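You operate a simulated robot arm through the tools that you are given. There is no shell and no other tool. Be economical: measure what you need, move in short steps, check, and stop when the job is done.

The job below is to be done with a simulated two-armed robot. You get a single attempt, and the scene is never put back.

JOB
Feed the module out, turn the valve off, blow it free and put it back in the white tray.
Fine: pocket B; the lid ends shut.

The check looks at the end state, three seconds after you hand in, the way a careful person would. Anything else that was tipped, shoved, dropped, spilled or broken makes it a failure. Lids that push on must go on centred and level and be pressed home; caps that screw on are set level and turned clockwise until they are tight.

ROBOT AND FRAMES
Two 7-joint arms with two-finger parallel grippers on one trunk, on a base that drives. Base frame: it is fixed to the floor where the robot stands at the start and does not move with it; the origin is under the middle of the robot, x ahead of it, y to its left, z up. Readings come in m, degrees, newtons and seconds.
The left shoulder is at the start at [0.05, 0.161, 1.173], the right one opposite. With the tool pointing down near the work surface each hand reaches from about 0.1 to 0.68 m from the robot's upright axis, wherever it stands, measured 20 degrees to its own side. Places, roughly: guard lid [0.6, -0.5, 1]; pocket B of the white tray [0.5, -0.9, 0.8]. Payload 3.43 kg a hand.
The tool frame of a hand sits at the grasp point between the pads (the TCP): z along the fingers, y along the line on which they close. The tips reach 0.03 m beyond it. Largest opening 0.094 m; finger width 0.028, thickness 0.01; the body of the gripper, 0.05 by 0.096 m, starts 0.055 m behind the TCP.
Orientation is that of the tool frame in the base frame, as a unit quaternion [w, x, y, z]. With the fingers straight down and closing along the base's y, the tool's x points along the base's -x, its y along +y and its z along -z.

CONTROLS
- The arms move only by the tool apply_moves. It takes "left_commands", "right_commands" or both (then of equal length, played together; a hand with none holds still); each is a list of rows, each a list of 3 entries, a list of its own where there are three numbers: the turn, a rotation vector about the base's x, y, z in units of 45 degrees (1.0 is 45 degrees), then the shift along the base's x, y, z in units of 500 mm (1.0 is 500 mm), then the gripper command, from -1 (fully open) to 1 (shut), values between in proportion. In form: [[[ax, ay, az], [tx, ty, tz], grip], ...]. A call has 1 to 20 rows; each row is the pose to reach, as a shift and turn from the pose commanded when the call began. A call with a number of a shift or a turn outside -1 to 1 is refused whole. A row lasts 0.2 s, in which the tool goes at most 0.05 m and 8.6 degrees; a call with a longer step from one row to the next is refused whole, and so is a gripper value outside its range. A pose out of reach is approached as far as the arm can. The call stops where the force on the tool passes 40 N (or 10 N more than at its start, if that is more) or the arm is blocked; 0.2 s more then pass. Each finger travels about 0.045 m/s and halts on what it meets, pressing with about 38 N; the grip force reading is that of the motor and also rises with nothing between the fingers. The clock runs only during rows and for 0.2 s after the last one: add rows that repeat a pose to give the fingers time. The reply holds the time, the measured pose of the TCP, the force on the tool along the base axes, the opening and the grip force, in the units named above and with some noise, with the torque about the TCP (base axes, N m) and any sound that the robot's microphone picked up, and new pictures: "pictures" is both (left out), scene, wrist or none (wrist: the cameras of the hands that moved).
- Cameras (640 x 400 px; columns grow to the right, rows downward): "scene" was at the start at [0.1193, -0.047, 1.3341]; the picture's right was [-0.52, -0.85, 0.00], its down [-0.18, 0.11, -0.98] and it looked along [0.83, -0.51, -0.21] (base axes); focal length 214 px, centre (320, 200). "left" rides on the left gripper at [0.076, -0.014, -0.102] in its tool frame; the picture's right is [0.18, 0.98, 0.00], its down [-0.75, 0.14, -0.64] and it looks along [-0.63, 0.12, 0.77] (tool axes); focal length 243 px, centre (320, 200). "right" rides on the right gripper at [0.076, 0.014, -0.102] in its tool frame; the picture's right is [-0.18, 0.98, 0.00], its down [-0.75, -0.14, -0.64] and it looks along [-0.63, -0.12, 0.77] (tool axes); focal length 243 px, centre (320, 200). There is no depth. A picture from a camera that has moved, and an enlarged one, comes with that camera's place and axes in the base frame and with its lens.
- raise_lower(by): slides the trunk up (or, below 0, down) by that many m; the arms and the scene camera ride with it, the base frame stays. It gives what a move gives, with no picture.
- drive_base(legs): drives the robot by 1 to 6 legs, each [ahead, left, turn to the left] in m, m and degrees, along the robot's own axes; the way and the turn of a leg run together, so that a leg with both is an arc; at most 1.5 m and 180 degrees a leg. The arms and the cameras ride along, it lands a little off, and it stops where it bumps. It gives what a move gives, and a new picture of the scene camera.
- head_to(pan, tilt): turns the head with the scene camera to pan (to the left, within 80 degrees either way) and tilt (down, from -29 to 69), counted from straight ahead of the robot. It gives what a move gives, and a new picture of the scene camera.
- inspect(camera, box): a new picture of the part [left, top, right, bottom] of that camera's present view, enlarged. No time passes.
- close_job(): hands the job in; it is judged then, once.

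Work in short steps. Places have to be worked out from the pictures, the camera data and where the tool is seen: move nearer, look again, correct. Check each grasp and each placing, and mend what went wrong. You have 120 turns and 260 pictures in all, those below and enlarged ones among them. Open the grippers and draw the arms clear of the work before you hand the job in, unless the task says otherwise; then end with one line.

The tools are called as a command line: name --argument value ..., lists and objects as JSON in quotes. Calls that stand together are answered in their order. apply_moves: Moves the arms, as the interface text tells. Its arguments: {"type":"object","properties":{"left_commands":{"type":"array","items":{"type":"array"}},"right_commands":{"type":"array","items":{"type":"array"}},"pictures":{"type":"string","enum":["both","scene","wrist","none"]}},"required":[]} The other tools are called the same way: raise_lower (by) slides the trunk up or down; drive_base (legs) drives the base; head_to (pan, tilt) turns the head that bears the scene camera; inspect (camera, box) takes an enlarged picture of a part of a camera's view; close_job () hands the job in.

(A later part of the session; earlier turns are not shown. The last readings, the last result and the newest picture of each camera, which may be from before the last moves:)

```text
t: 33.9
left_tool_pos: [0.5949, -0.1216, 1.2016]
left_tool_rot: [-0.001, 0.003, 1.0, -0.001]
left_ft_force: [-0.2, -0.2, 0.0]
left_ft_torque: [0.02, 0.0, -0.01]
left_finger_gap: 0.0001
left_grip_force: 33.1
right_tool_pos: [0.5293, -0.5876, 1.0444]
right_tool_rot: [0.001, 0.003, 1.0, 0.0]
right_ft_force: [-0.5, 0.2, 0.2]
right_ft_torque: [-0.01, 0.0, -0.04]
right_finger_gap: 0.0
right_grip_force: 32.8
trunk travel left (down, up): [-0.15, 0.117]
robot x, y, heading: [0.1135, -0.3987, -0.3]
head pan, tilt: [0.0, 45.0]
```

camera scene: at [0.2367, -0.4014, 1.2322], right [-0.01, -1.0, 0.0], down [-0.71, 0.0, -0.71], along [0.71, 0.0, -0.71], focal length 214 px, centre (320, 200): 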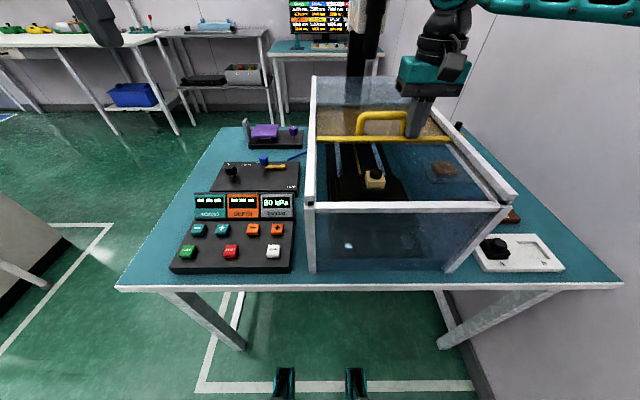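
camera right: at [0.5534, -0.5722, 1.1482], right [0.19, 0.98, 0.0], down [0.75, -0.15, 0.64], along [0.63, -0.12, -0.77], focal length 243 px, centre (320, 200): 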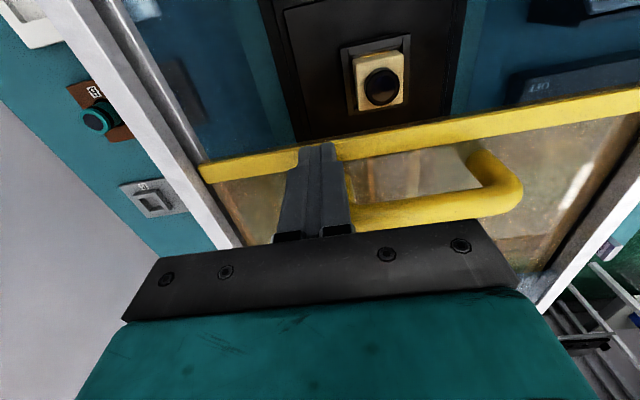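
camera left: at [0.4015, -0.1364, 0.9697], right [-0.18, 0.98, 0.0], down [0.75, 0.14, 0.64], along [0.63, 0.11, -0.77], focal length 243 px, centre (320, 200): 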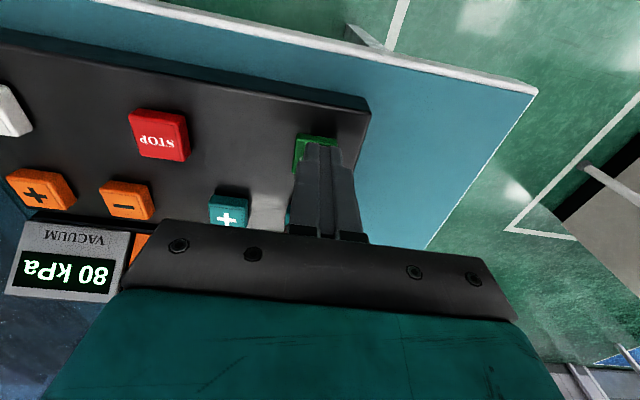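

Now re-centre in y and drive 0.15 m ahead, pushing the lid along.

apply_moves --right_commands '[[[0, 0, 0], [0, 0.05, 0.01], 1], [[0, 0, 0], [0.02, 0.1, 0.02], 1]]' --pictures "none"

drive_base --legs '[[0.14, 0, 0]]'

```text
t: 34.5
left_tool_pos: [0.5952, -0.1221, 1.2013]
left_tool_rot: [-0.001, 0.002, 1.0, 0.0]
left_ft_force: [0.4, 1.1, 0.3]
left_ft_torque: [0.03, 0.04, -0.01]
left_finger_gap: 0.0
left_grip_force: 33.3
right_tool_pos: [0.5399, -0.5383, 1.0561]
right_tool_rot: [-0.001, 0.003, 1.0, 0.0]
right_ft_force: [0.2, -0.3, 0.2]
right_ft_torque: [0.0, 0.01, 0.01]
right_finger_gap: 0.0
right_grip_force: 33.6
trunk travel left (down, up): [-0.15, 0.117]
robot x, y, heading: [0.1155, -0.4015, -0.6]
head pan, tilt: [0.0, 45.0]
```

```text
t: 35.8
left_tool_pos: [0.7343, -0.1233, 1.2033]
left_tool_rot: [-0.001, 0.002, 1.0, 0.0]
left_ft_force: [0.2, 0.8, 0.4]
left_ft_torque: [-0.05, 0.02, -0.03]
left_finger_gap: 0.0
left_grip_force: 32.7
right_tool_pos: [0.6776, -0.5399, 1.0551]
right_tool_rot: [0.001, 0.004, 1.0, 0.0]
right_ft_force: [-0.5, -0.5, -0.6]
right_ft_torque: [-0.04, 0.0, 0.04]
right_finger_gap: 0.0
right_grip_force: 33.0
trunk travel left (down, up): [-0.15, 0.117]
robot x, y, heading: [0.2533, -0.4041, -0.5]
head pan, tilt: [0.0, 45.0]
camera scene: at [0.3767, -0.4021, 1.2321], right [-0.01, -1.0, 0.0], down [-0.71, 0.0, -0.71], along [0.71, 0.0, -0.71], focal length 214 px, centre (320, 200)
```

scene: 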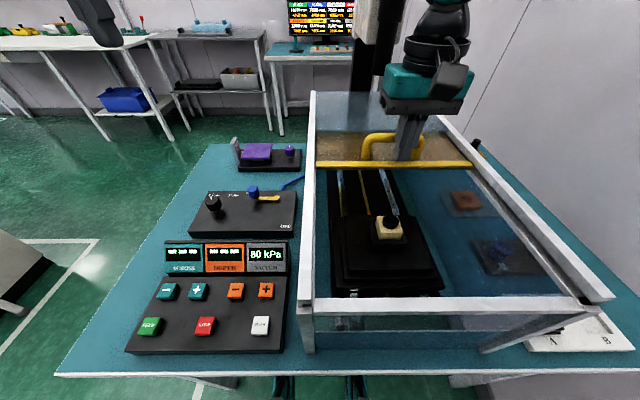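

Good. I push the lid another 8 cm with the arm for room.

apply_moves --right_commands '[[[0, 0, 0], [0.04, 0.01, 0], 1], [[0, 0, 0], [0.08, 0.01, 0], 1], [[0, 0, 0], [0.12, 0.01, 0], 1], [[0, 0, 0], [0.16, 0.01, 0], 1], [[0, 0, 0], [0.16, 0.01, 0], 1]]' --pictures "both"

inspect --camera "scene" --box '[170, 170, 330, 280]'

```text
t: 37.0
left_tool_pos: [0.7309, -0.1225, 1.203]
left_tool_rot: [0.002, 0.003, 1.0, -0.002]
left_ft_force: [0.8, 0.1, -0.9]
left_ft_torque: [-0.01, 0.02, 0.02]
left_finger_gap: 0.0
left_grip_force: 33.0
right_tool_pos: [0.7362, -0.5566, 1.0546]
right_tool_rot: [-0.001, 0.001, 1.0, 0.0]
right_ft_force: [-21.3, 7.6, -1.4]
right_ft_torque: [0.04, 0.14, 0.12]
right_finger_gap: 0.0002
right_grip_force: 33.3
right hand out of reach, approached as far as the arm can: row 2, 3, 4, 5
trunk travel left (down, up): [-0.15, 0.117]
robot x, y, heading: [0.2566, -0.4002, -0.6]
head pan, tilt: [0.0, 45.0]
camera scene: at [0.3735, -0.4011, 1.2325], right [-0.01, -1.0, 0.0], down [-0.71, 0.0, -0.71], along [0.71, -0.01, -0.71], focal length 214 px, centre (320, 200)
camera right: at [0.6582, -0.541, 1.1575], right [0.19, 0.98, 0.0], down [0.75, -0.14, 0.64], along [0.63, -0.12, -0.77], focal length 243 px, centre (320, 200)
```

scene: 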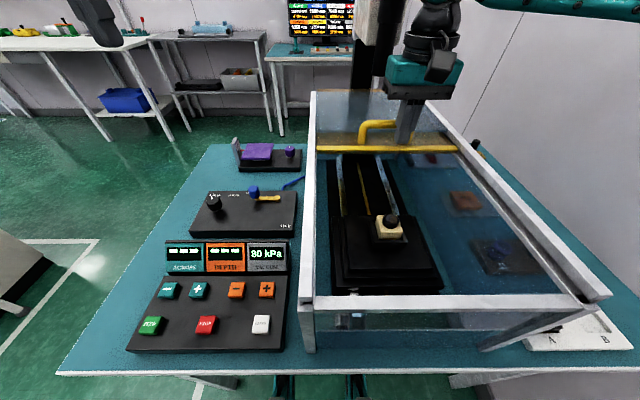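
right: 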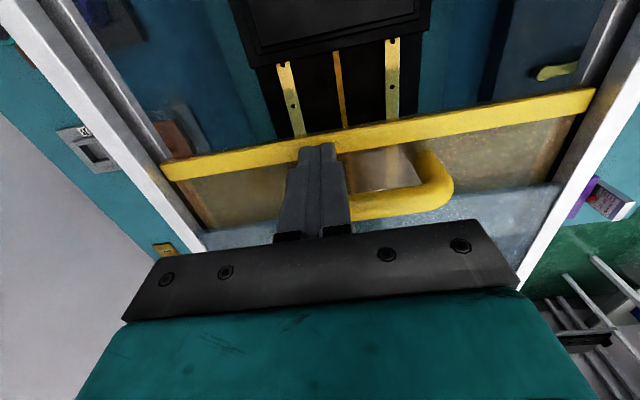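

```text
3.64 times, centred on (250, 225) of scene
camera zoom: at [0.3735, -0.4011, 1.2325], right [-0.01, -1.0, 0.0], down [-0.71, 0.0, -0.71], along [0.71, -0.01, -0.71], focal length 780 px, centre (574, 109)
```

zoom: 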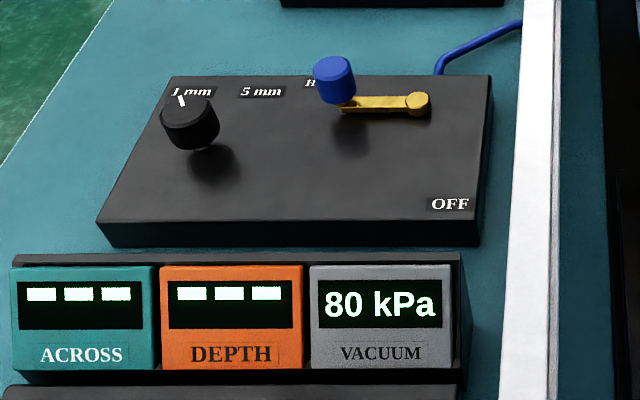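

The lid is at its stop. The valve lever points left (HOLD) and must turn 90° to point at the operator (OFF). I free the right hand upward and bring the left camera over the valve.

apply_moves --left_commands '[[[0, 0, 0], [-0.02, -0.07, -0.05], 1], [[0, 0, 0], [-0.04, -0.14, -0.1], 1], [[0, 0, 0], [-0.05, -0.2, -0.15], 1], [[0, 0, 0], [-0.062, -0.22, -0.22], 1], [[0, 0, 0], [-0.062, -0.235, -0.3], 1], [[0, 0, 0], [-0.062, -0.235, -0.366], 1]]' --right_commands '[[[0, 0, 0], [-0.03, 0, 0.02], 1], [[0, 0, 0], [-0.06, -0.04, 0.1], 1], [[0, 0, 0], [-0.12, -0.1, 0.16], 1], [[0, 0, 0], [-0.18, -0.16, 0.22], 1], [[0, 0, 0], [-0.24, -0.22, 0.24], 1], [[0, 0, 0], [-0.3, -0.28, 0.24], 1]]' --pictures "both"

```text
refused: row 3 steps farther than a row can; nothing moved
```

apply_moves --left_commands '[[[0, 0, 0], [-0.02, -0.06, -0.05], 1], [[0, 0, 0], [-0.04, -0.12, -0.1], 1], [[0, 0, 0], [-0.05, -0.18, -0.15], 1], [[0, 0, 0], [-0.062, -0.22, -0.22], 1], [[0, 0, 0], [-0.062, -0.235, -0.3], 1], [[0, 0, 0], [-0.062, -0.235, -0.366], 1]]' --right_commands '[[[0, 0, 0], [-0.03, 0, 0.02], 1], [[0, 0, 0], [-0.06, -0.02, 0.1], 1], [[0, 0, 0], [-0.1, -0.06, 0.16], 1], [[0, 0, 0], [-0.14, -0.1, 0.22], 1], [[0, 0, 0], [-0.2, -0.16, 0.24], 1], [[0, 0, 0], [-0.26, -0.22, 0.24], 1]]' --pictures "both"

```text
t: 38.4
left_tool_pos: [0.7019, -0.2421, 1.0218]
left_tool_rot: [0.001, 0.003, 1.0, -0.001]
left_ft_force: [0.1, 0.9, -0.5]
left_ft_torque: [0.03, -0.02, -0.02]
left_finger_gap: 0.0
left_grip_force: 33.0
right_tool_pos: [0.6086, -0.6685, 1.1728]
right_tool_rot: [0.0, 0.002, 1.0, 0.0]
right_ft_force: [-0.4, -0.1, -0.5]
right_ft_torque: [0.02, 0.02, 0.02]
right_finger_gap: 0.0
right_grip_force: 32.9
trunk travel left (down, up): [-0.15, 0.117]
robot x, y, heading: [0.255, -0.4037, -0.4]
head pan, tilt: [0.0, 45.0]
camera scene: at [0.3757, -0.4024, 1.2324], right [-0.01, -1.0, 0.0], down [-0.71, 0.0, -0.71], along [0.71, 0.0, -0.71], focal length 214 px, centre (320, 200)
camera right: at [0.5311, -0.6539, 1.2764], right [0.19, 0.98, 0.0], down [0.75, -0.15, 0.64], along [0.63, -0.12, -0.77], focal length 243 px, centre (320, 200)
camera left: at [0.6261, -0.2544, 1.1234], right [-0.18, 0.98, 0.0], down [0.75, 0.14, 0.64], along [0.63, 0.11, -0.77], focal length 243 px, centre (320, 200)
```

scene: 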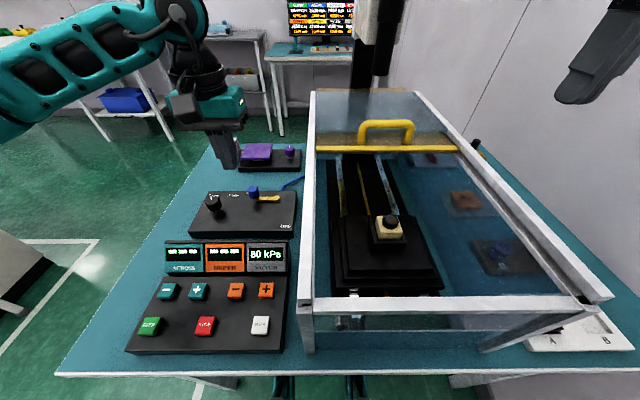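
right: 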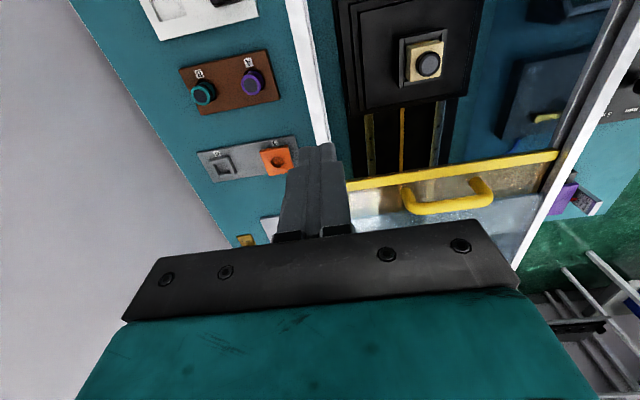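
left: 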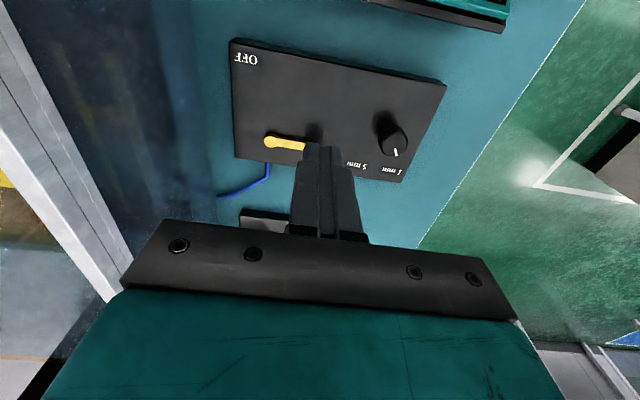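

Pivot triangulates to (0.777,-0.2935,0.835), knob ≈(0.782,-0.238) with top ≈0.868. I put the closed fingertips behind (beyond) the knob, staying above it first.

apply_moves --left_commands '[[[0, 0, 0], [0.06, 0, -0.02], 1], [[0, 0, 0], [0.12, 0, -0.06], 1], [[0, 0, 0], [0.18, 0, -0.1], 1], [[0, 0, 0], [0.24, 0.008, -0.14], 1], [[0, 0, 0], [0.245, 0.008, -0.2], 1], [[0, 0, 0], [0.245, 0.008, -0.2], 1]]' --pictures "both"

inspect --camera "scene" --box '[190, 130, 310, 240]'

```text
t: 39.8
left_tool_pos: [0.8268, -0.2386, 0.9173]
left_tool_rot: [0.0, 0.003, 1.0, -0.001]
left_ft_force: [0.6, -0.7, 0.8]
left_ft_torque: [0.0, -0.01, -0.02]
left_finger_gap: 0.0001
left_grip_force: 32.6
right_tool_pos: [0.6082, -0.6689, 1.1734]
right_tool_rot: [-0.001, 0.004, 1.0, 0.0]
right_ft_force: [0.3, 0.5, 0.1]
right_ft_torque: [-0.04, 0.02, 0.0]
right_finger_gap: 0.0
right_grip_force: 33.0
trunk travel left (down, up): [-0.15, 0.117]
robot x, y, heading: [0.2517, -0.4032, -0.2]
head pan, tilt: [0.0, 45.0]
camera scene: at [0.376, -0.4021, 1.2323], right [-0.01, -1.0, 0.0], down [-0.71, 0.0, -0.71], along [0.71, 0.0, -0.71], focal length 214 px, centre (320, 200)
camera left: at [0.7506, -0.2503, 1.0195], right [-0.18, 0.98, 0.0], down [0.75, 0.14, 0.64], along [0.63, 0.11, -0.77], focal length 243 px, centre (320, 200)
```

scene: 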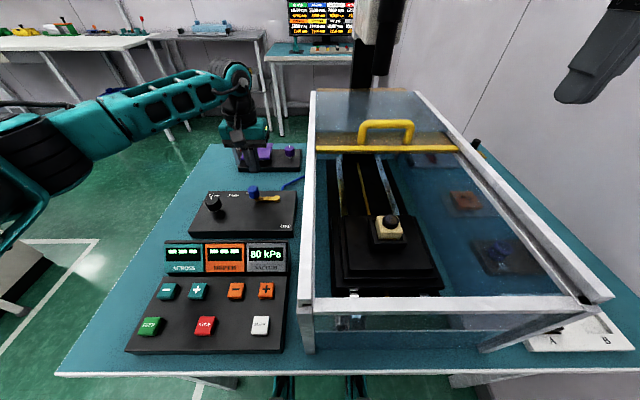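
left: 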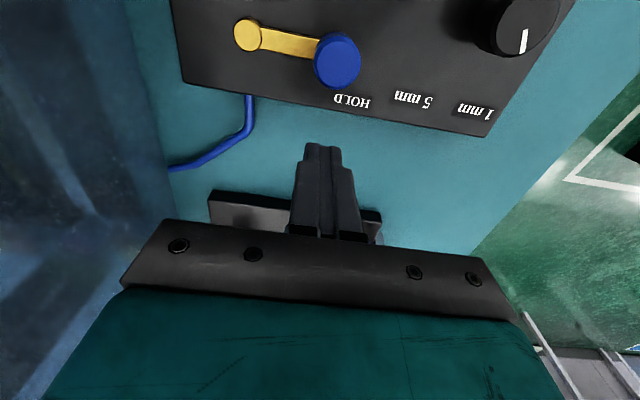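

```text
3.64 times, centred on (250, 185) of scene
camera zoom: at [0.376, -0.4021, 1.2323], right [-0.01, -1.0, 0.0], down [-0.71, 0.0, -0.71], along [0.71, 0.0, -0.71], focal length 780 px, centre (574, 254)
```

zoom: 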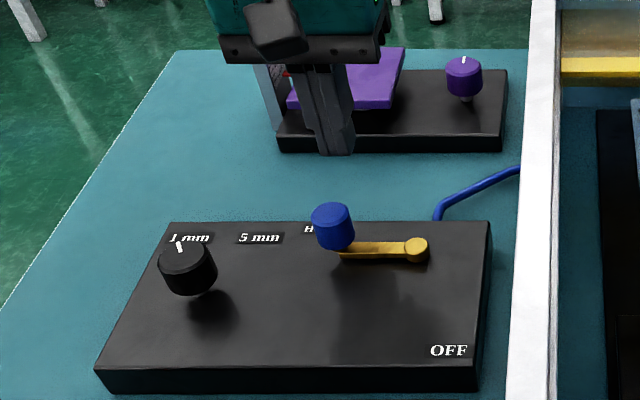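

The wrist view gives pivot (0.777,-0.293), knob (0.776,-0.237), radius 0.056. I lower behind the knob and sweep it along the arc to OFF.

apply_moves --left_commands '[[[0, 0, 0], [0, 0.0032, -0.05], 1], [[0, 0, 0], [0, 0.0032, -0.0786], 1], [[0, 0, 0], [-0.03, 0.0032, -0.0786], 1], [[0, 0, 0], [-0.0436, 0.0032, -0.0786], 1], [[0, 0, 0], [-0.0746, 0.0138, -0.0786], 1], [[0, 0, 0], [-0.1072, 0.0162, -0.0786], 1], [[0, 0, 0], [-0.1392, 0.01, -0.0786], 1], [[0, 0, 0], [-0.1686, -0.0044, -0.0786], 1], [[0, 0, 0], [-0.1934, -0.0258, -0.0786], 1], [[0, 0, 0], [-0.2116, -0.0528, -0.0786], 1], [[0, 0, 0], [-0.2156, -0.0668, -0.0786], 1]]' --pictures "both"

inspect --camera "scene" --box '[170, 150, 310, 280]'

```text
t: 42.2
left_tool_pos: [0.7169, -0.2706, 0.8797]
left_tool_rot: [0.0, 0.002, 1.0, -0.002]
left_ft_force: [1.5, 3.4, 2.7]
left_ft_torque: [0.02, -0.06, 0.04]
left_finger_gap: 0.0
left_grip_force: 33.1
right_tool_pos: [0.6087, -0.6693, 1.1745]
right_tool_rot: [0.0, 0.004, 1.0, -0.001]
right_ft_force: [0.1, 1.1, -1.0]
right_ft_torque: [-0.01, -0.01, -0.01]
right_finger_gap: 0.0001
right_grip_force: 33.1
trunk travel left (down, up): [-0.15, 0.117]
robot x, y, heading: [0.2579, -0.4027, -0.6]
head pan, tilt: [0.0, 45.0]
camera scene: at [0.376, -0.4017, 1.2323], right [-0.01, -1.0, 0.0], down [-0.71, 0.0, -0.71], along [0.71, 0.0, -0.71], focal length 214 px, centre (320, 200)
camera left: at [0.6407, -0.2831, 0.9816], right [-0.18, 0.98, 0.0], down [0.75, 0.14, 0.64], along [0.63, 0.12, -0.77], focal length 243 px, centre (320, 200)
```

scene: 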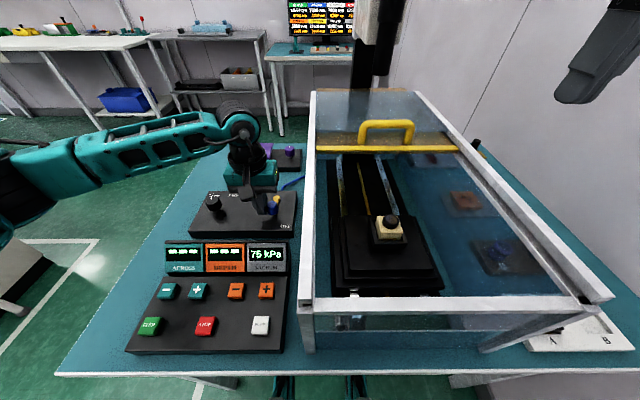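
left: 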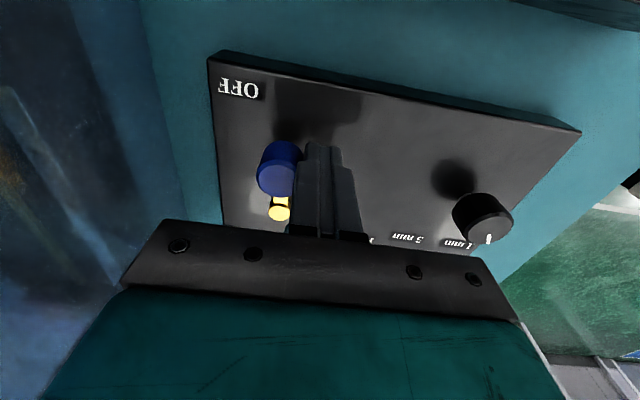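

```text
3.08 times, centred on (240, 215) of scene
camera zoom: at [0.376, -0.4017, 1.2323], right [-0.01, -1.0, 0.0], down [-0.71, 0.0, -0.71], along [0.71, 0.0, -0.71], focal length 660 px, centre (566, 154)
```

zoom: 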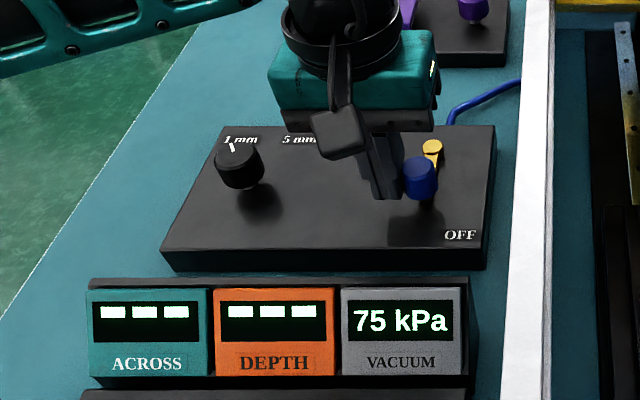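

Vacuum is falling (75 kPa). I push slightly further to be sure the lever is at its OFF stop.

apply_moves --left_commands '[[[0, 0, 0], [0.002, -0.008, 0], 1], [[0, 0, 0], [0.004, -0.016, 0], 1], [[0, 0, 0], [0.006, -0.022, 0], 1], [[0, 0, 0], [0.006, -0.022, 0], 1], [[0, 0, 0], [0.006, -0.022, 0], 1]]' --pictures "wrist"

inspect --camera "scene" --box '[170, 150, 310, 280]'

```text
t: 43.0
left_tool_pos: [0.7175, -0.2718, 0.879]
left_tool_rot: [-0.005, -0.003, 1.0, 0.01]
left_ft_force: [-6.1, 13.1, 6.3]
left_ft_torque: [0.12, 0.01, -0.03]
left_finger_gap: 0.0001
left_grip_force: 32.9
right_tool_pos: [0.6083, -0.6677, 1.1747]
right_tool_rot: [0.0, 0.002, 1.0, 0.0]
right_ft_force: [-0.5, -0.7, -0.3]
right_ft_torque: [0.04, -0.02, 0.0]
right_finger_gap: 0.0
right_grip_force: 33.3
trunk travel left (down, up): [-0.15, 0.117]
robot x, y, heading: [0.2535, -0.4016, -0.1]
head pan, tilt: [0.0, 45.0]
stopped in row 3 (left hand): the force on the tool passed its limit at 42 N (the readings are from after the stop); the commanded pose is now the measured one
camera left: at [0.6426, -0.2869, 0.9816], right [-0.19, 0.98, 0.02], down [0.76, 0.13, 0.64], along [0.62, 0.14, -0.77], focal length 243 px, centre (320, 200)
```

left: 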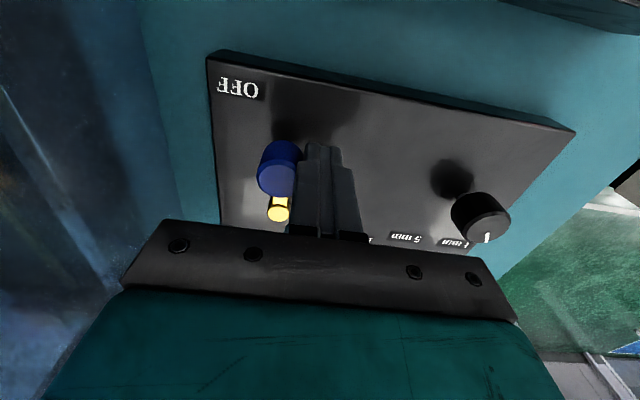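

```text
3.08 times, centred on (240, 215) of scene
camera zoom: at [0.3748, -0.401, 1.2324], right [0.0, -1.0, 0.0], down [-0.71, 0.0, -0.71], along [0.71, 0.0, -0.71], focal length 660 px, centre (566, 154)
```

zoom: 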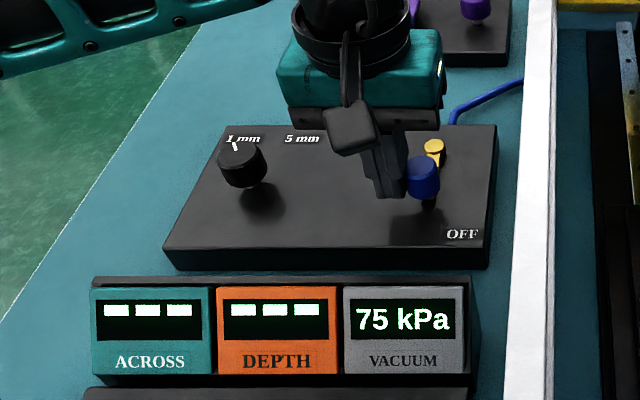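

Lever is at its hard stop. I retract and move above the BLOW button at about (0.480,-0.305,0.84).

apply_moves --left_commands '[[[0, 0, 0], [0, 0.06, 0], 1], [[0, 0, 0], [0, 0.06, 0.08], 1], [[0, 0, 0], [-0.02, 0.06, 0.16], 1], [[0, 0, 0], [-0.1, 0.04, 0.18], 1], [[0, 0, 0], [-0.19, 0.02, 0.18], 1], [[0, 0, 0], [-0.28, 0, 0.18], 1], [[0, 0, 0], [-0.37, -0.03, 0.18], 1], [[0, 0, 0], [-0.44, -0.05, 0.16], 1], [[0, 0, 0], [-0.475, -0.066, 0.12], 1], [[0, 0, 0], [-0.475, -0.066, 0.08], 1], [[0, 0, 0], [-0.475, -0.066, 0.08], 1]]' --pictures "both"

inspect --camera "scene" --box '[130, 150, 430, 340]'

```text
t: 45.4
left_tool_pos: [0.4827, -0.3098, 0.9169]
left_tool_rot: [-0.004, 0.0, 1.0, 0.008]
left_ft_force: [-0.2, -1.1, 0.3]
left_ft_torque: [0.01, 0.0, 0.0]
left_finger_gap: 0.0003
left_grip_force: 33.3
right_tool_pos: [0.6083, -0.6672, 1.1734]
right_tool_rot: [0.0, 0.004, 1.0, 0.0]
right_ft_force: [-0.1, 0.6, -0.4]
right_ft_torque: [-0.02, -0.04, 0.01]
right_finger_gap: 0.0002
right_grip_force: 32.8
trunk travel left (down, up): [-0.15, 0.117]
robot x, y, heading: [0.2537, -0.4026, -0.0]
head pan, tilt: [0.0, 45.0]
camera scene: at [0.3758, -0.4014, 1.2323], right [0.0, -1.0, 0.0], down [-0.71, 0.0, -0.71], along [0.71, 0.0, -0.71], focal length 214 px, centre (320, 200)
camera left: at [0.4068, -0.3235, 1.0209], right [-0.19, 0.98, 0.02], down [0.76, 0.13, 0.64], along [0.62, 0.13, -0.77], focal length 243 px, centre (320, 200)
```

scene: 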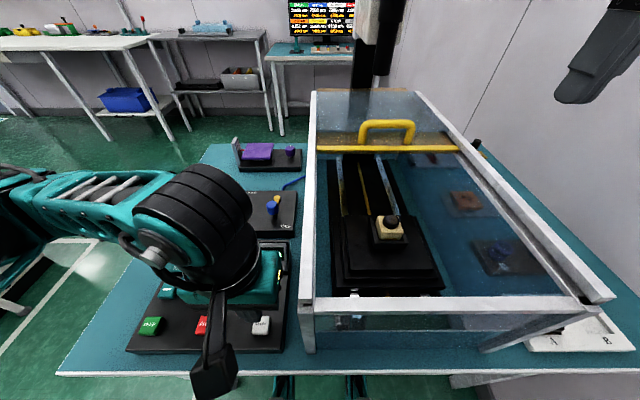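
left: 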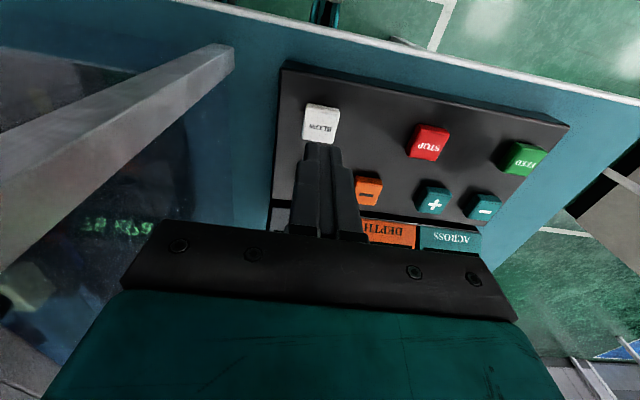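

```text
2.11 times, centred on (280, 245) of scene
camera zoom: at [0.3758, -0.4014, 1.2323], right [0.0, -1.0, 0.0], down [-0.71, 0.0, -0.71], along [0.71, 0.0, -0.71], focal length 452 px, centre (404, 105)
```

zoom: 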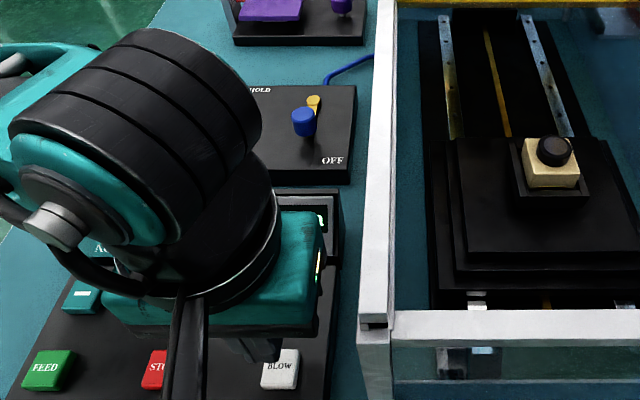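

BLOW is under the tips. I press, hold about a second, and lift.

apply_moves --left_commands '[[[0, 0, 0], [-0.01, 0.008, -0.06], 1], [[0, 0, 0], [-0.01, 0.008, -0.09], 1], [[0, 0, 0], [-0.01, 0.008, -0.099], 1], [[0, 0, 0], [-0.01, 0.008, -0.102], 1], [[0, 0, 0], [-0.01, 0.008, -0.102], 1], [[0, 0, 0], [-0.01, 0.008, -0.102], 1], [[0, 0, 0], [-0.01, 0.008, -0.102], 1], [[0, 0, 0], [-0.01, 0.008, -0.102], 1]]' --pictures "scene"

apply_moves --left_commands '[[[0, 0, 0], [0, 0, 0.08], 1], [[0, 0, 0], [0, 0.02, 0.16], 1], [[0, 0, 0], [0, 0.1, 0.2], 1], [[0, 0, 0], [0, 0.18, 0.22], 1], [[0, 0, 0], [0, 0.27, 0.24], 1], [[0, 0, 0], [0, 0.36, 0.26], 1], [[0, 0, 0], [0, 0.44, 0.28], 1]]' --pictures "scene"

inspect --camera "scene" --box '[130, 150, 430, 340]'

```text
t: 47.2
left_tool_pos: [0.4769, -0.3025, 0.8678]
left_tool_rot: [-0.004, -0.002, 1.0, 0.008]
left_ft_force: [1.6, -0.2, 4.8]
left_ft_torque: [-0.05, -0.08, 0.02]
left_finger_gap: 0.0001
left_grip_force: 32.6
right_tool_pos: [0.6099, -0.668, 1.1729]
right_tool_rot: [0.0, 0.002, 1.0, 0.0]
right_ft_force: [0.0, -0.2, -0.4]
right_ft_torque: [-0.03, 0.01, 0.01]
right_finger_gap: 0.0001
right_grip_force: 33.2
trunk travel left (down, up): [-0.15, 0.117]
robot x, y, heading: [0.2552, -0.4005, -0.4]
head pan, tilt: [0.0, 45.0]
heard: click
camera scene: at [0.3758, -0.4015, 1.2323], right [0.0, -1.0, 0.0], down [-0.71, 0.0, -0.71], along [0.71, 0.0, -0.71], focal length 214 px, centre (320, 200)
```

scene: 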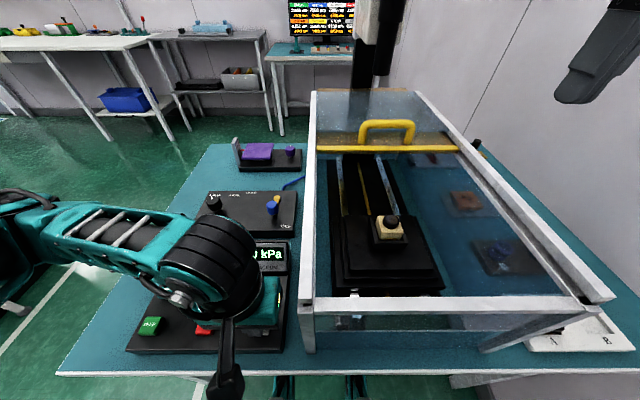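

```text
t: 48.8
left_tool_pos: [0.4877, -0.0769, 1.0119]
left_tool_rot: [-0.004, 0.0, 1.0, 0.008]
left_ft_force: [0.4, -0.1, -0.4]
left_ft_torque: [0.0, -0.01, -0.01]
left_finger_gap: 0.0003
left_grip_force: 33.1
left hand out of reach, approached as far as the arm can: row 1, 2, 3, 4, 5, 6, 7
right_tool_pos: [0.6083, -0.6666, 1.1734]
right_tool_rot: [0.0, 0.003, 1.0, 0.0]
right_ft_force: [0.7, 0.5, 0.8]
right_ft_torque: [0.03, 0.01, 0.01]
right_finger_gap: 0.0
right_grip_force: 33.0
trunk travel left (down, up): [-0.15, 0.117]
robot x, y, heading: [0.2552, -0.407, -0.4]
head pan, tilt: [0.0, 45.0]
camera scene: at [0.3752, -0.4013, 1.2324], right [0.0, -1.0, 0.0], down [-0.71, 0.0, -0.71], along [0.71, 0.0, -0.71], focal length 214 px, centre (320, 200)
```

scene: 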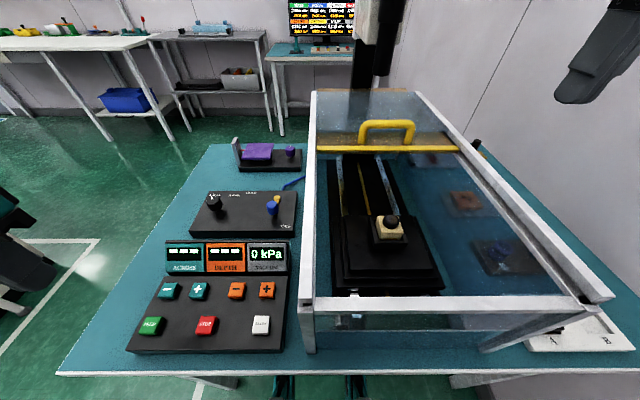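

```text
2.11 times, centred on (280, 245) of scene
camera zoom: at [0.3752, -0.4013, 1.2324], right [0.0, -1.0, 0.0], down [-0.71, 0.0, -0.71], along [0.71, 0.0, -0.71], focal length 452 px, centre (404, 105)
```

zoom: 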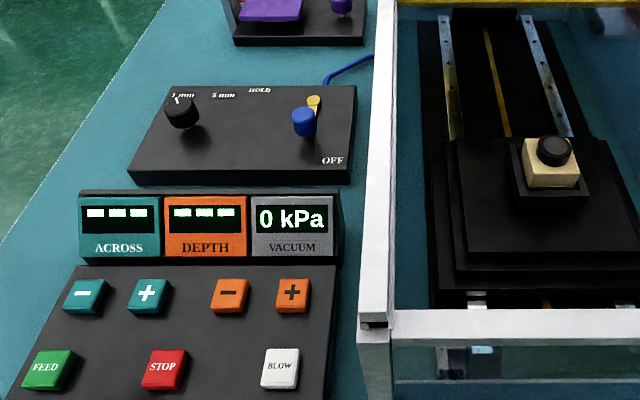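

Vacuum reads 0 kPa: the module is free. I bring the open right hand above the module for a close look.

apply_moves --right_commands '[[[0, 0, 0], [0, 0.08, 0], -1], [[0, 0, 0], [-0.01, 0.16, 0], -1], [[0, 0, 0], [-0.02, 0.24, -0.02], -1], [[0, 0, 0], [-0.04, 0.28, -0.08], -1], [[0, 0, 0], [-0.06, 0.28, -0.14], -1], [[0, 0, 0], [-0.06, 0.28, -0.2], -1], [[0, 0, 0], [-0.06, 0.28, -0.24], -1]]' --pictures "both"

inspect --camera "right" --box '[220, 60, 420, 190]'

inspect --camera "scene" --box '[340, 180, 440, 250]'

```text
t: 50.4
left_tool_pos: [0.4879, -0.0775, 1.0124]
left_tool_rot: [-0.004, -0.001, 1.0, 0.007]
left_ft_force: [0.1, -0.2, 0.4]
left_ft_torque: [0.0, -0.03, 0.01]
left_finger_gap: 0.0
left_grip_force: 33.0
right_tool_pos: [0.5785, -0.5267, 1.0525]
right_tool_rot: [0.0, 0.002, 1.0, 0.001]
right_ft_force: [0.7, 0.3, 0.9]
right_ft_torque: [0.0, 0.0, 0.01]
right_finger_gap: 0.094
right_grip_force: 0.1
trunk travel left (down, up): [-0.15, 0.117]
robot x, y, heading: [0.2555, -0.4043, -0.4]
head pan, tilt: [0.0, 45.0]
camera scene: at [0.3759, -0.4014, 1.2323], right [0.0, -1.0, 0.0], down [-0.71, 0.0, -0.71], along [0.71, 0.0, -0.71], focal length 214 px, centre (320, 200)
camera right: at [0.5023, -0.5118, 1.1554], right [0.19, 0.98, 0.0], down [0.75, -0.15, 0.64], along [0.63, -0.12, -0.77], focal length 243 px, centre (320, 200)
```

scene: 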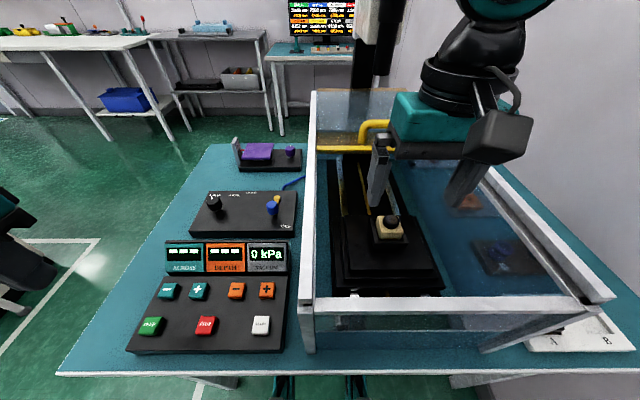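
right: 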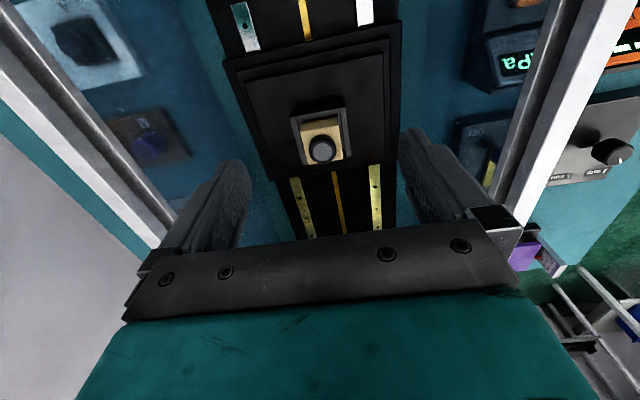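

```text
3.08 times, centred on (320, 125) of right
camera zoom: at [0.5023, -0.5118, 1.1554], right [0.19, 0.98, 0.0], down [0.75, -0.15, 0.64], along [0.63, -0.12, -0.77], focal length 746 px, centre (320, 431)
```

zoom: 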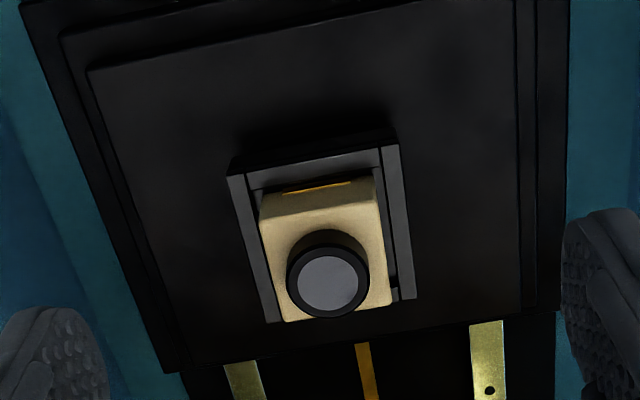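

```text
5.71 times, centred on (390, 215) of scene
camera zoom: at [0.3759, -0.4014, 1.2323], right [0.0, -1.0, 0.0], down [-0.71, 0.0, -0.71], along [0.71, 0.0, -0.71], focal length 1226 px, centre (-80, 114)
```

zoom: 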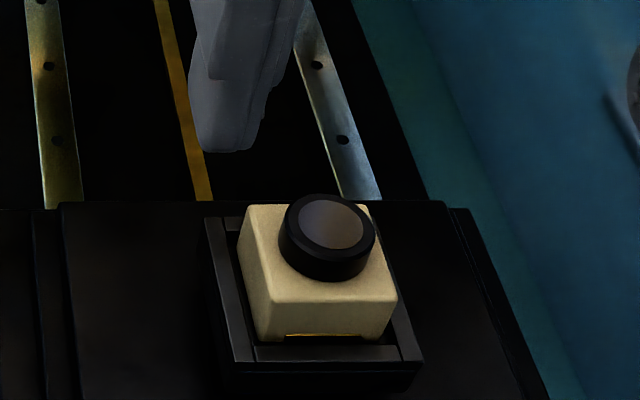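

Module: ~41 mm cream block with a knob at about (0.628,-0.533), block top ≈0.912, nest rim ≈0.893. I straddle it and stop a bit high to check.

apply_moves --right_commands '[[[0, 0, 0], [0.05, -0.006, -0.05], -1], [[0, 0, 0], [0.098, -0.0126, -0.1], -1], [[0, 0, 0], [0.098, -0.0126, -0.16], -1], [[0, 0, 0], [0.098, -0.0126, -0.2], -1], [[0, 0, 0], [0.098, -0.0126, -0.22], -1], [[0, 0, 0], [0.098, -0.0126, -0.22], -1]]' --pictures "both"

inspect --camera "right" --box '[190, 60, 450, 240]'

inspect --camera "scene" --box '[330, 150, 470, 250]'

```text
t: 51.8
left_tool_pos: [0.4884, -0.0777, 1.0121]
left_tool_rot: [-0.005, 0.0, 1.0, 0.007]
left_ft_force: [0.2, -0.9, -0.3]
left_ft_torque: [-0.02, -0.01, -0.04]
left_finger_gap: 0.0
left_grip_force: 33.4
right_tool_pos: [0.6282, -0.534, 0.9411]
right_tool_rot: [0.001, 0.003, 1.0, 0.0]
right_ft_force: [-1.0, 0.0, -0.8]
right_ft_torque: [0.01, 0.02, -0.01]
right_finger_gap: 0.0937
right_grip_force: 0.1
trunk travel left (down, up): [-0.15, 0.117]
robot x, y, heading: [0.2533, -0.3999, -0.4]
head pan, tilt: [0.0, 45.0]
camera scene: at [0.3758, -0.4013, 1.2323], right [0.0, -1.0, 0.0], down [-0.71, 0.0, -0.71], along [0.71, 0.0, -0.71], focal length 214 px, centre (320, 200)
camera right: at [0.551, -0.5185, 1.0453], right [0.19, 0.98, 0.0], down [0.75, -0.14, 0.64], along [0.63, -0.12, -0.77], focal length 243 px, centre (320, 200)
```

scene: 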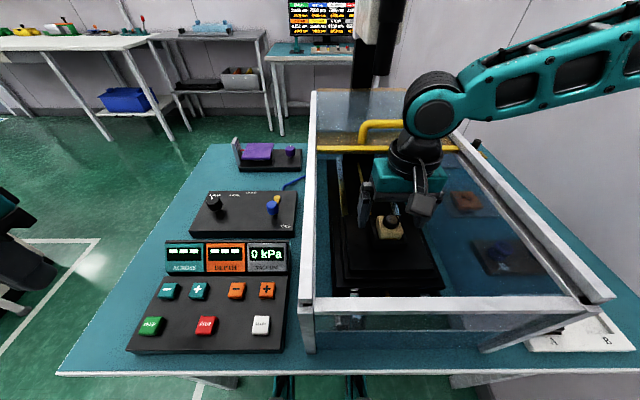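
right: 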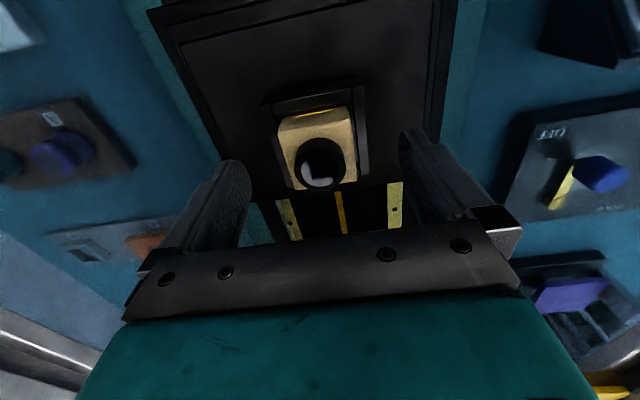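

```text
2.22 times, centred on (320, 150) of right
camera zoom: at [0.551, -0.5185, 1.0453], right [0.19, 0.98, 0.0], down [0.75, -0.14, 0.64], along [0.63, -0.12, -0.77], focal length 539 px, centre (320, 311)
```

zoom: 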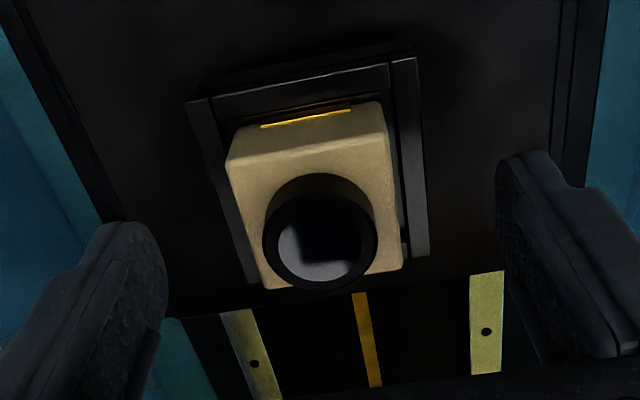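

```text
4.00 times, centred on (400, 200) of scene
camera zoom: at [0.3758, -0.4013, 1.2323], right [0.0, -1.0, 0.0], down [-0.71, 0.0, -0.71], along [0.71, 0.0, -0.71], focal length 858 px, centre (0, 200)
```

zoom: 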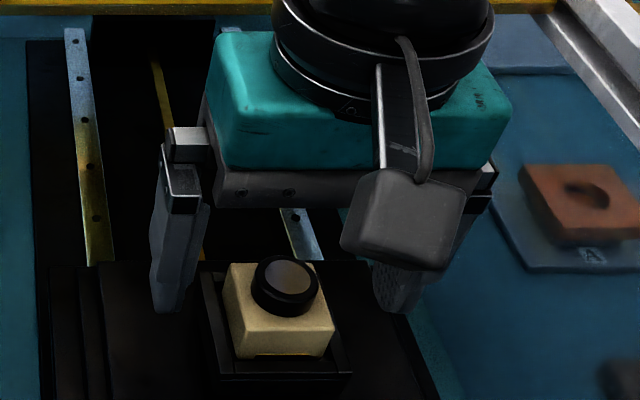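

Aligned. I descend to TCP 0.925 and close on the block.

apply_moves --right_commands '[[[0, 0, 0], [0, 0, -0.016], -1], [[0, 0, 0], [0, 0, -0.032], -1], [[0, 0, 0], [0, 0, -0.032], 0.1], [[0, 0, 0], [0, 0, -0.032], 0.3], [[0, 0, 0], [0, 0, -0.032], 0.5], [[0, 0, 0], [0, 0, -0.032], 0.6], [[0, 0, 0], [0, 0, -0.032], 0.6], [[0, 0, 0], [0, 0, -0.032], 0.6]]' --pictures "both"

inspect --camera "scene" --box '[330, 150, 470, 250]'

```text
t: 53.6
left_tool_pos: [0.4878, -0.0771, 1.0129]
left_tool_rot: [-0.004, -0.001, 1.0, 0.006]
left_ft_force: [-0.4, 0.0, -0.7]
left_ft_torque: [0.0, -0.01, 0.01]
left_finger_gap: 0.0001
left_grip_force: 33.0
right_tool_pos: [0.6277, -0.5342, 0.926]
right_tool_rot: [0.0, 0.003, 1.0, 0.0]
right_ft_force: [0.5, 1.0, -0.9]
right_ft_torque: [0.11, 0.03, 0.01]
right_finger_gap: 0.0596
right_grip_force: 38.1
trunk travel left (down, up): [-0.15, 0.117]
robot x, y, heading: [0.2565, -0.4025, 0.0]
head pan, tilt: [0.0, 45.0]
camera scene: at [0.3758, -0.4012, 1.2323], right [0.0, -1.0, 0.0], down [-0.71, 0.0, -0.71], along [0.71, 0.0, -0.71], focal length 214 px, centre (320, 200)
camera right: at [0.5506, -0.5189, 1.0301], right [0.19, 0.98, 0.0], down [0.75, -0.14, 0.64], along [0.63, -0.12, -0.77], focal length 243 px, centre (320, 200)
```

scene: 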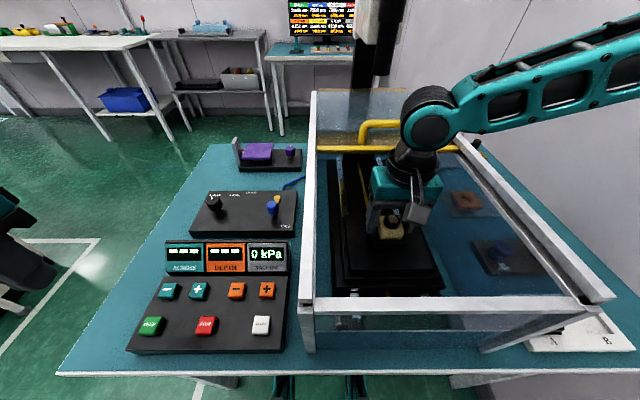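
right: 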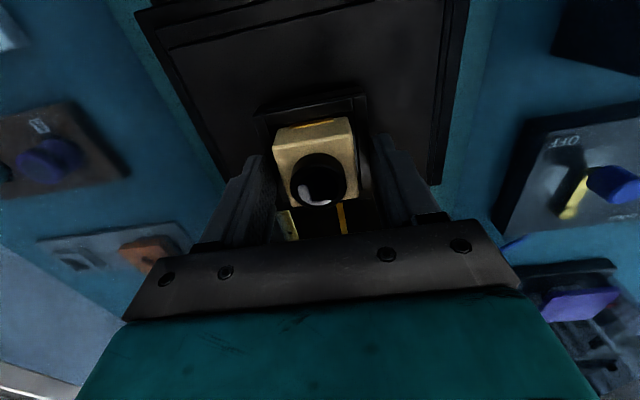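

```text
4.00 times, centred on (400, 200) of scene
camera zoom: at [0.3758, -0.4012, 1.2323], right [0.0, -1.0, 0.0], down [-0.71, 0.0, -0.71], along [0.71, 0.0, -0.71], focal length 858 px, centre (0, 200)
```

zoom: 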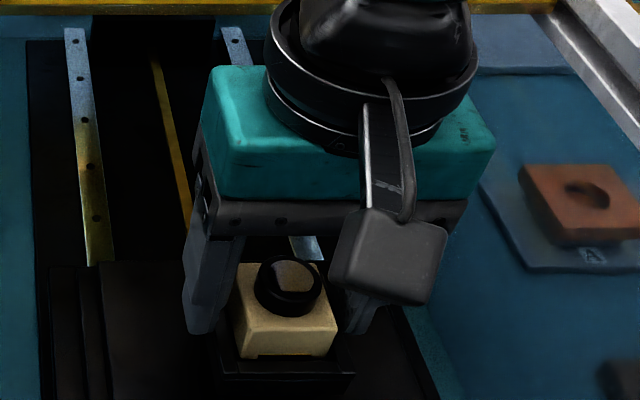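

Gap 60 mm at full force: the fingers are clamping the nest walls, not the block. I open, raise about 11 mm and close again.

apply_moves --right_commands '[[[0, 0, 0], [0, 0, 0], -0.6], [[0, 0, 0], [0, 0, 0], -0.7], [[0, 0, 0], [0, 0, 0.012], -0.7], [[0, 0, 0], [0, 0, 0.022], -0.7], [[0, 0, 0], [0, 0, 0.022], -0.2], [[0, 0, 0], [0, 0, 0.022], 0.1], [[0, 0, 0], [0, 0, 0.022], 0.4], [[0, 0, 0], [0, 0, 0.022], 0.6], [[0, 0, 0], [0, 0, 0.022], 0.6], [[0, 0, 0], [0, 0, 0.022], 0.6]]' --pictures "wrist"

inspect --camera "scene" --box '[330, 150, 470, 250]'

```text
t: 55.8
left_tool_pos: [0.4886, -0.0763, 1.0128]
left_tool_rot: [-0.005, 0.0, 1.0, 0.008]
left_ft_force: [-0.5, 0.5, -1.1]
left_ft_torque: [-0.03, 0.03, -0.02]
left_finger_gap: 0.0
left_grip_force: 33.3
right_tool_pos: [0.6278, -0.5335, 0.9382]
right_tool_rot: [0.0, 0.002, 1.0, 0.0]
right_ft_force: [0.7, -0.2, 2.1]
right_ft_torque: [0.01, 0.02, 0.0]
right_finger_gap: 0.0389
right_grip_force: 38.2
trunk travel left (down, up): [-0.15, 0.117]
robot x, y, heading: [0.2565, -0.4038, -0.3]
head pan, tilt: [0.0, 45.0]
camera right: at [0.5508, -0.5189, 1.0411], right [0.19, 0.98, 0.0], down [0.75, -0.14, 0.64], along [0.63, -0.12, -0.77], focal length 243 px, centre (320, 200)
```

right: 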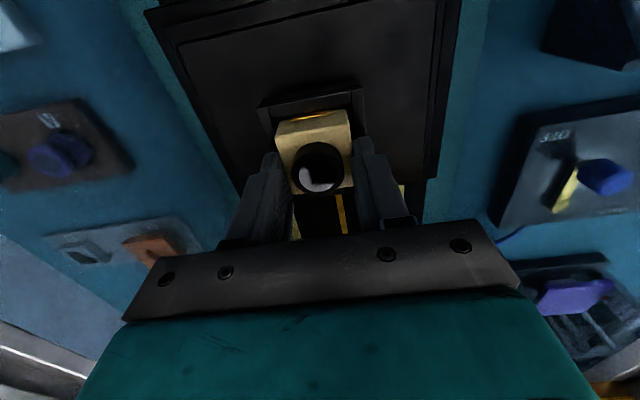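

```text
4.00 times, centred on (400, 200) of scene
camera zoom: at [0.3757, -0.4013, 1.2323], right [0.0, -1.0, 0.0], down [-0.71, 0.0, -0.71], along [0.71, 0.0, -0.71], focal length 858 px, centre (0, 200)
```

zoom: 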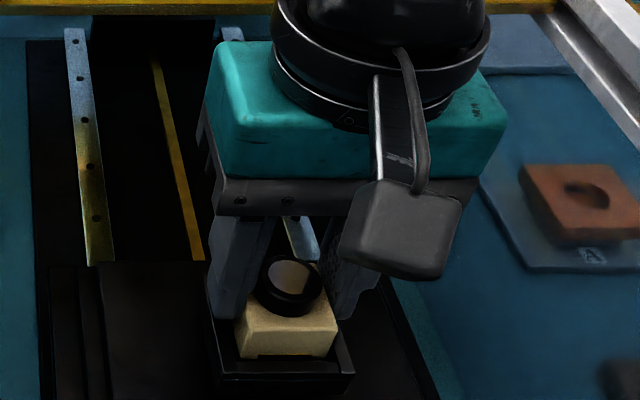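

Gap 38.9 mm — the block itself is held. I lift 4 cm slowly and check.

apply_moves --right_commands '[[[0, 0, 0], [0, 0, 0.01], 0.6], [[0, 0, 0], [0, 0, 0.025], 0.6], [[0, 0, 0], [0, 0, 0.05], 0.6], [[0, 0, 0], [0, 0, 0.08], 0.6], [[0, 0, 0], [0, 0, 0.08], 0.6]]' --pictures "wrist"

inspect --camera "scene" --box '[330, 130, 470, 240]'

```text
t: 57.0
left_tool_pos: [0.4898, -0.0765, 1.0127]
left_tool_rot: [-0.005, 0.0, 1.0, 0.008]
left_ft_force: [0.0, 1.0, -0.3]
left_ft_torque: [0.0, 0.01, 0.01]
left_finger_gap: 0.0001
left_grip_force: 33.3
right_tool_pos: [0.6276, -0.5347, 0.979]
right_tool_rot: [0.0, 0.002, 1.0, 0.0]
right_ft_force: [-0.6, 0.5, 0.2]
right_ft_torque: [0.02, -0.01, -0.01]
right_finger_gap: 0.0389
right_grip_force: 37.8
trunk travel left (down, up): [-0.15, 0.117]
robot x, y, heading: [0.2557, -0.4039, -0.4]
head pan, tilt: [0.0, 45.0]
camera right: at [0.5507, -0.5191, 1.0816], right [0.19, 0.98, 0.0], down [0.75, -0.14, 0.64], along [0.63, -0.12, -0.77], focal length 243 px, centre (320, 200)
```

right: 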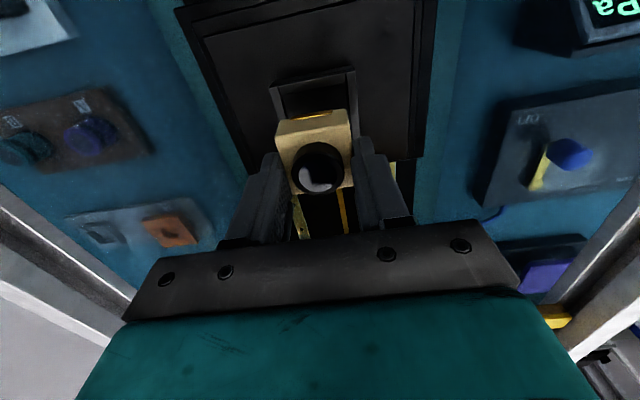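

```text
3.64 times, centred on (400, 185) of scene
camera zoom: at [0.3759, -0.4014, 1.2322], right [0.0, -1.0, 0.0], down [-0.71, 0.0, -0.71], along [0.71, 0.0, -0.71], focal length 780 px, centre (29, 254)
```

zoom: 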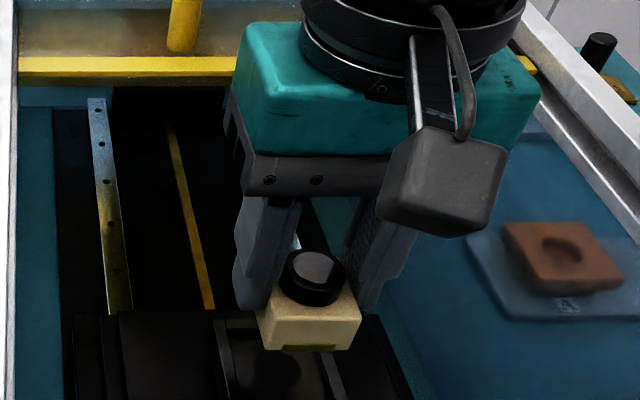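

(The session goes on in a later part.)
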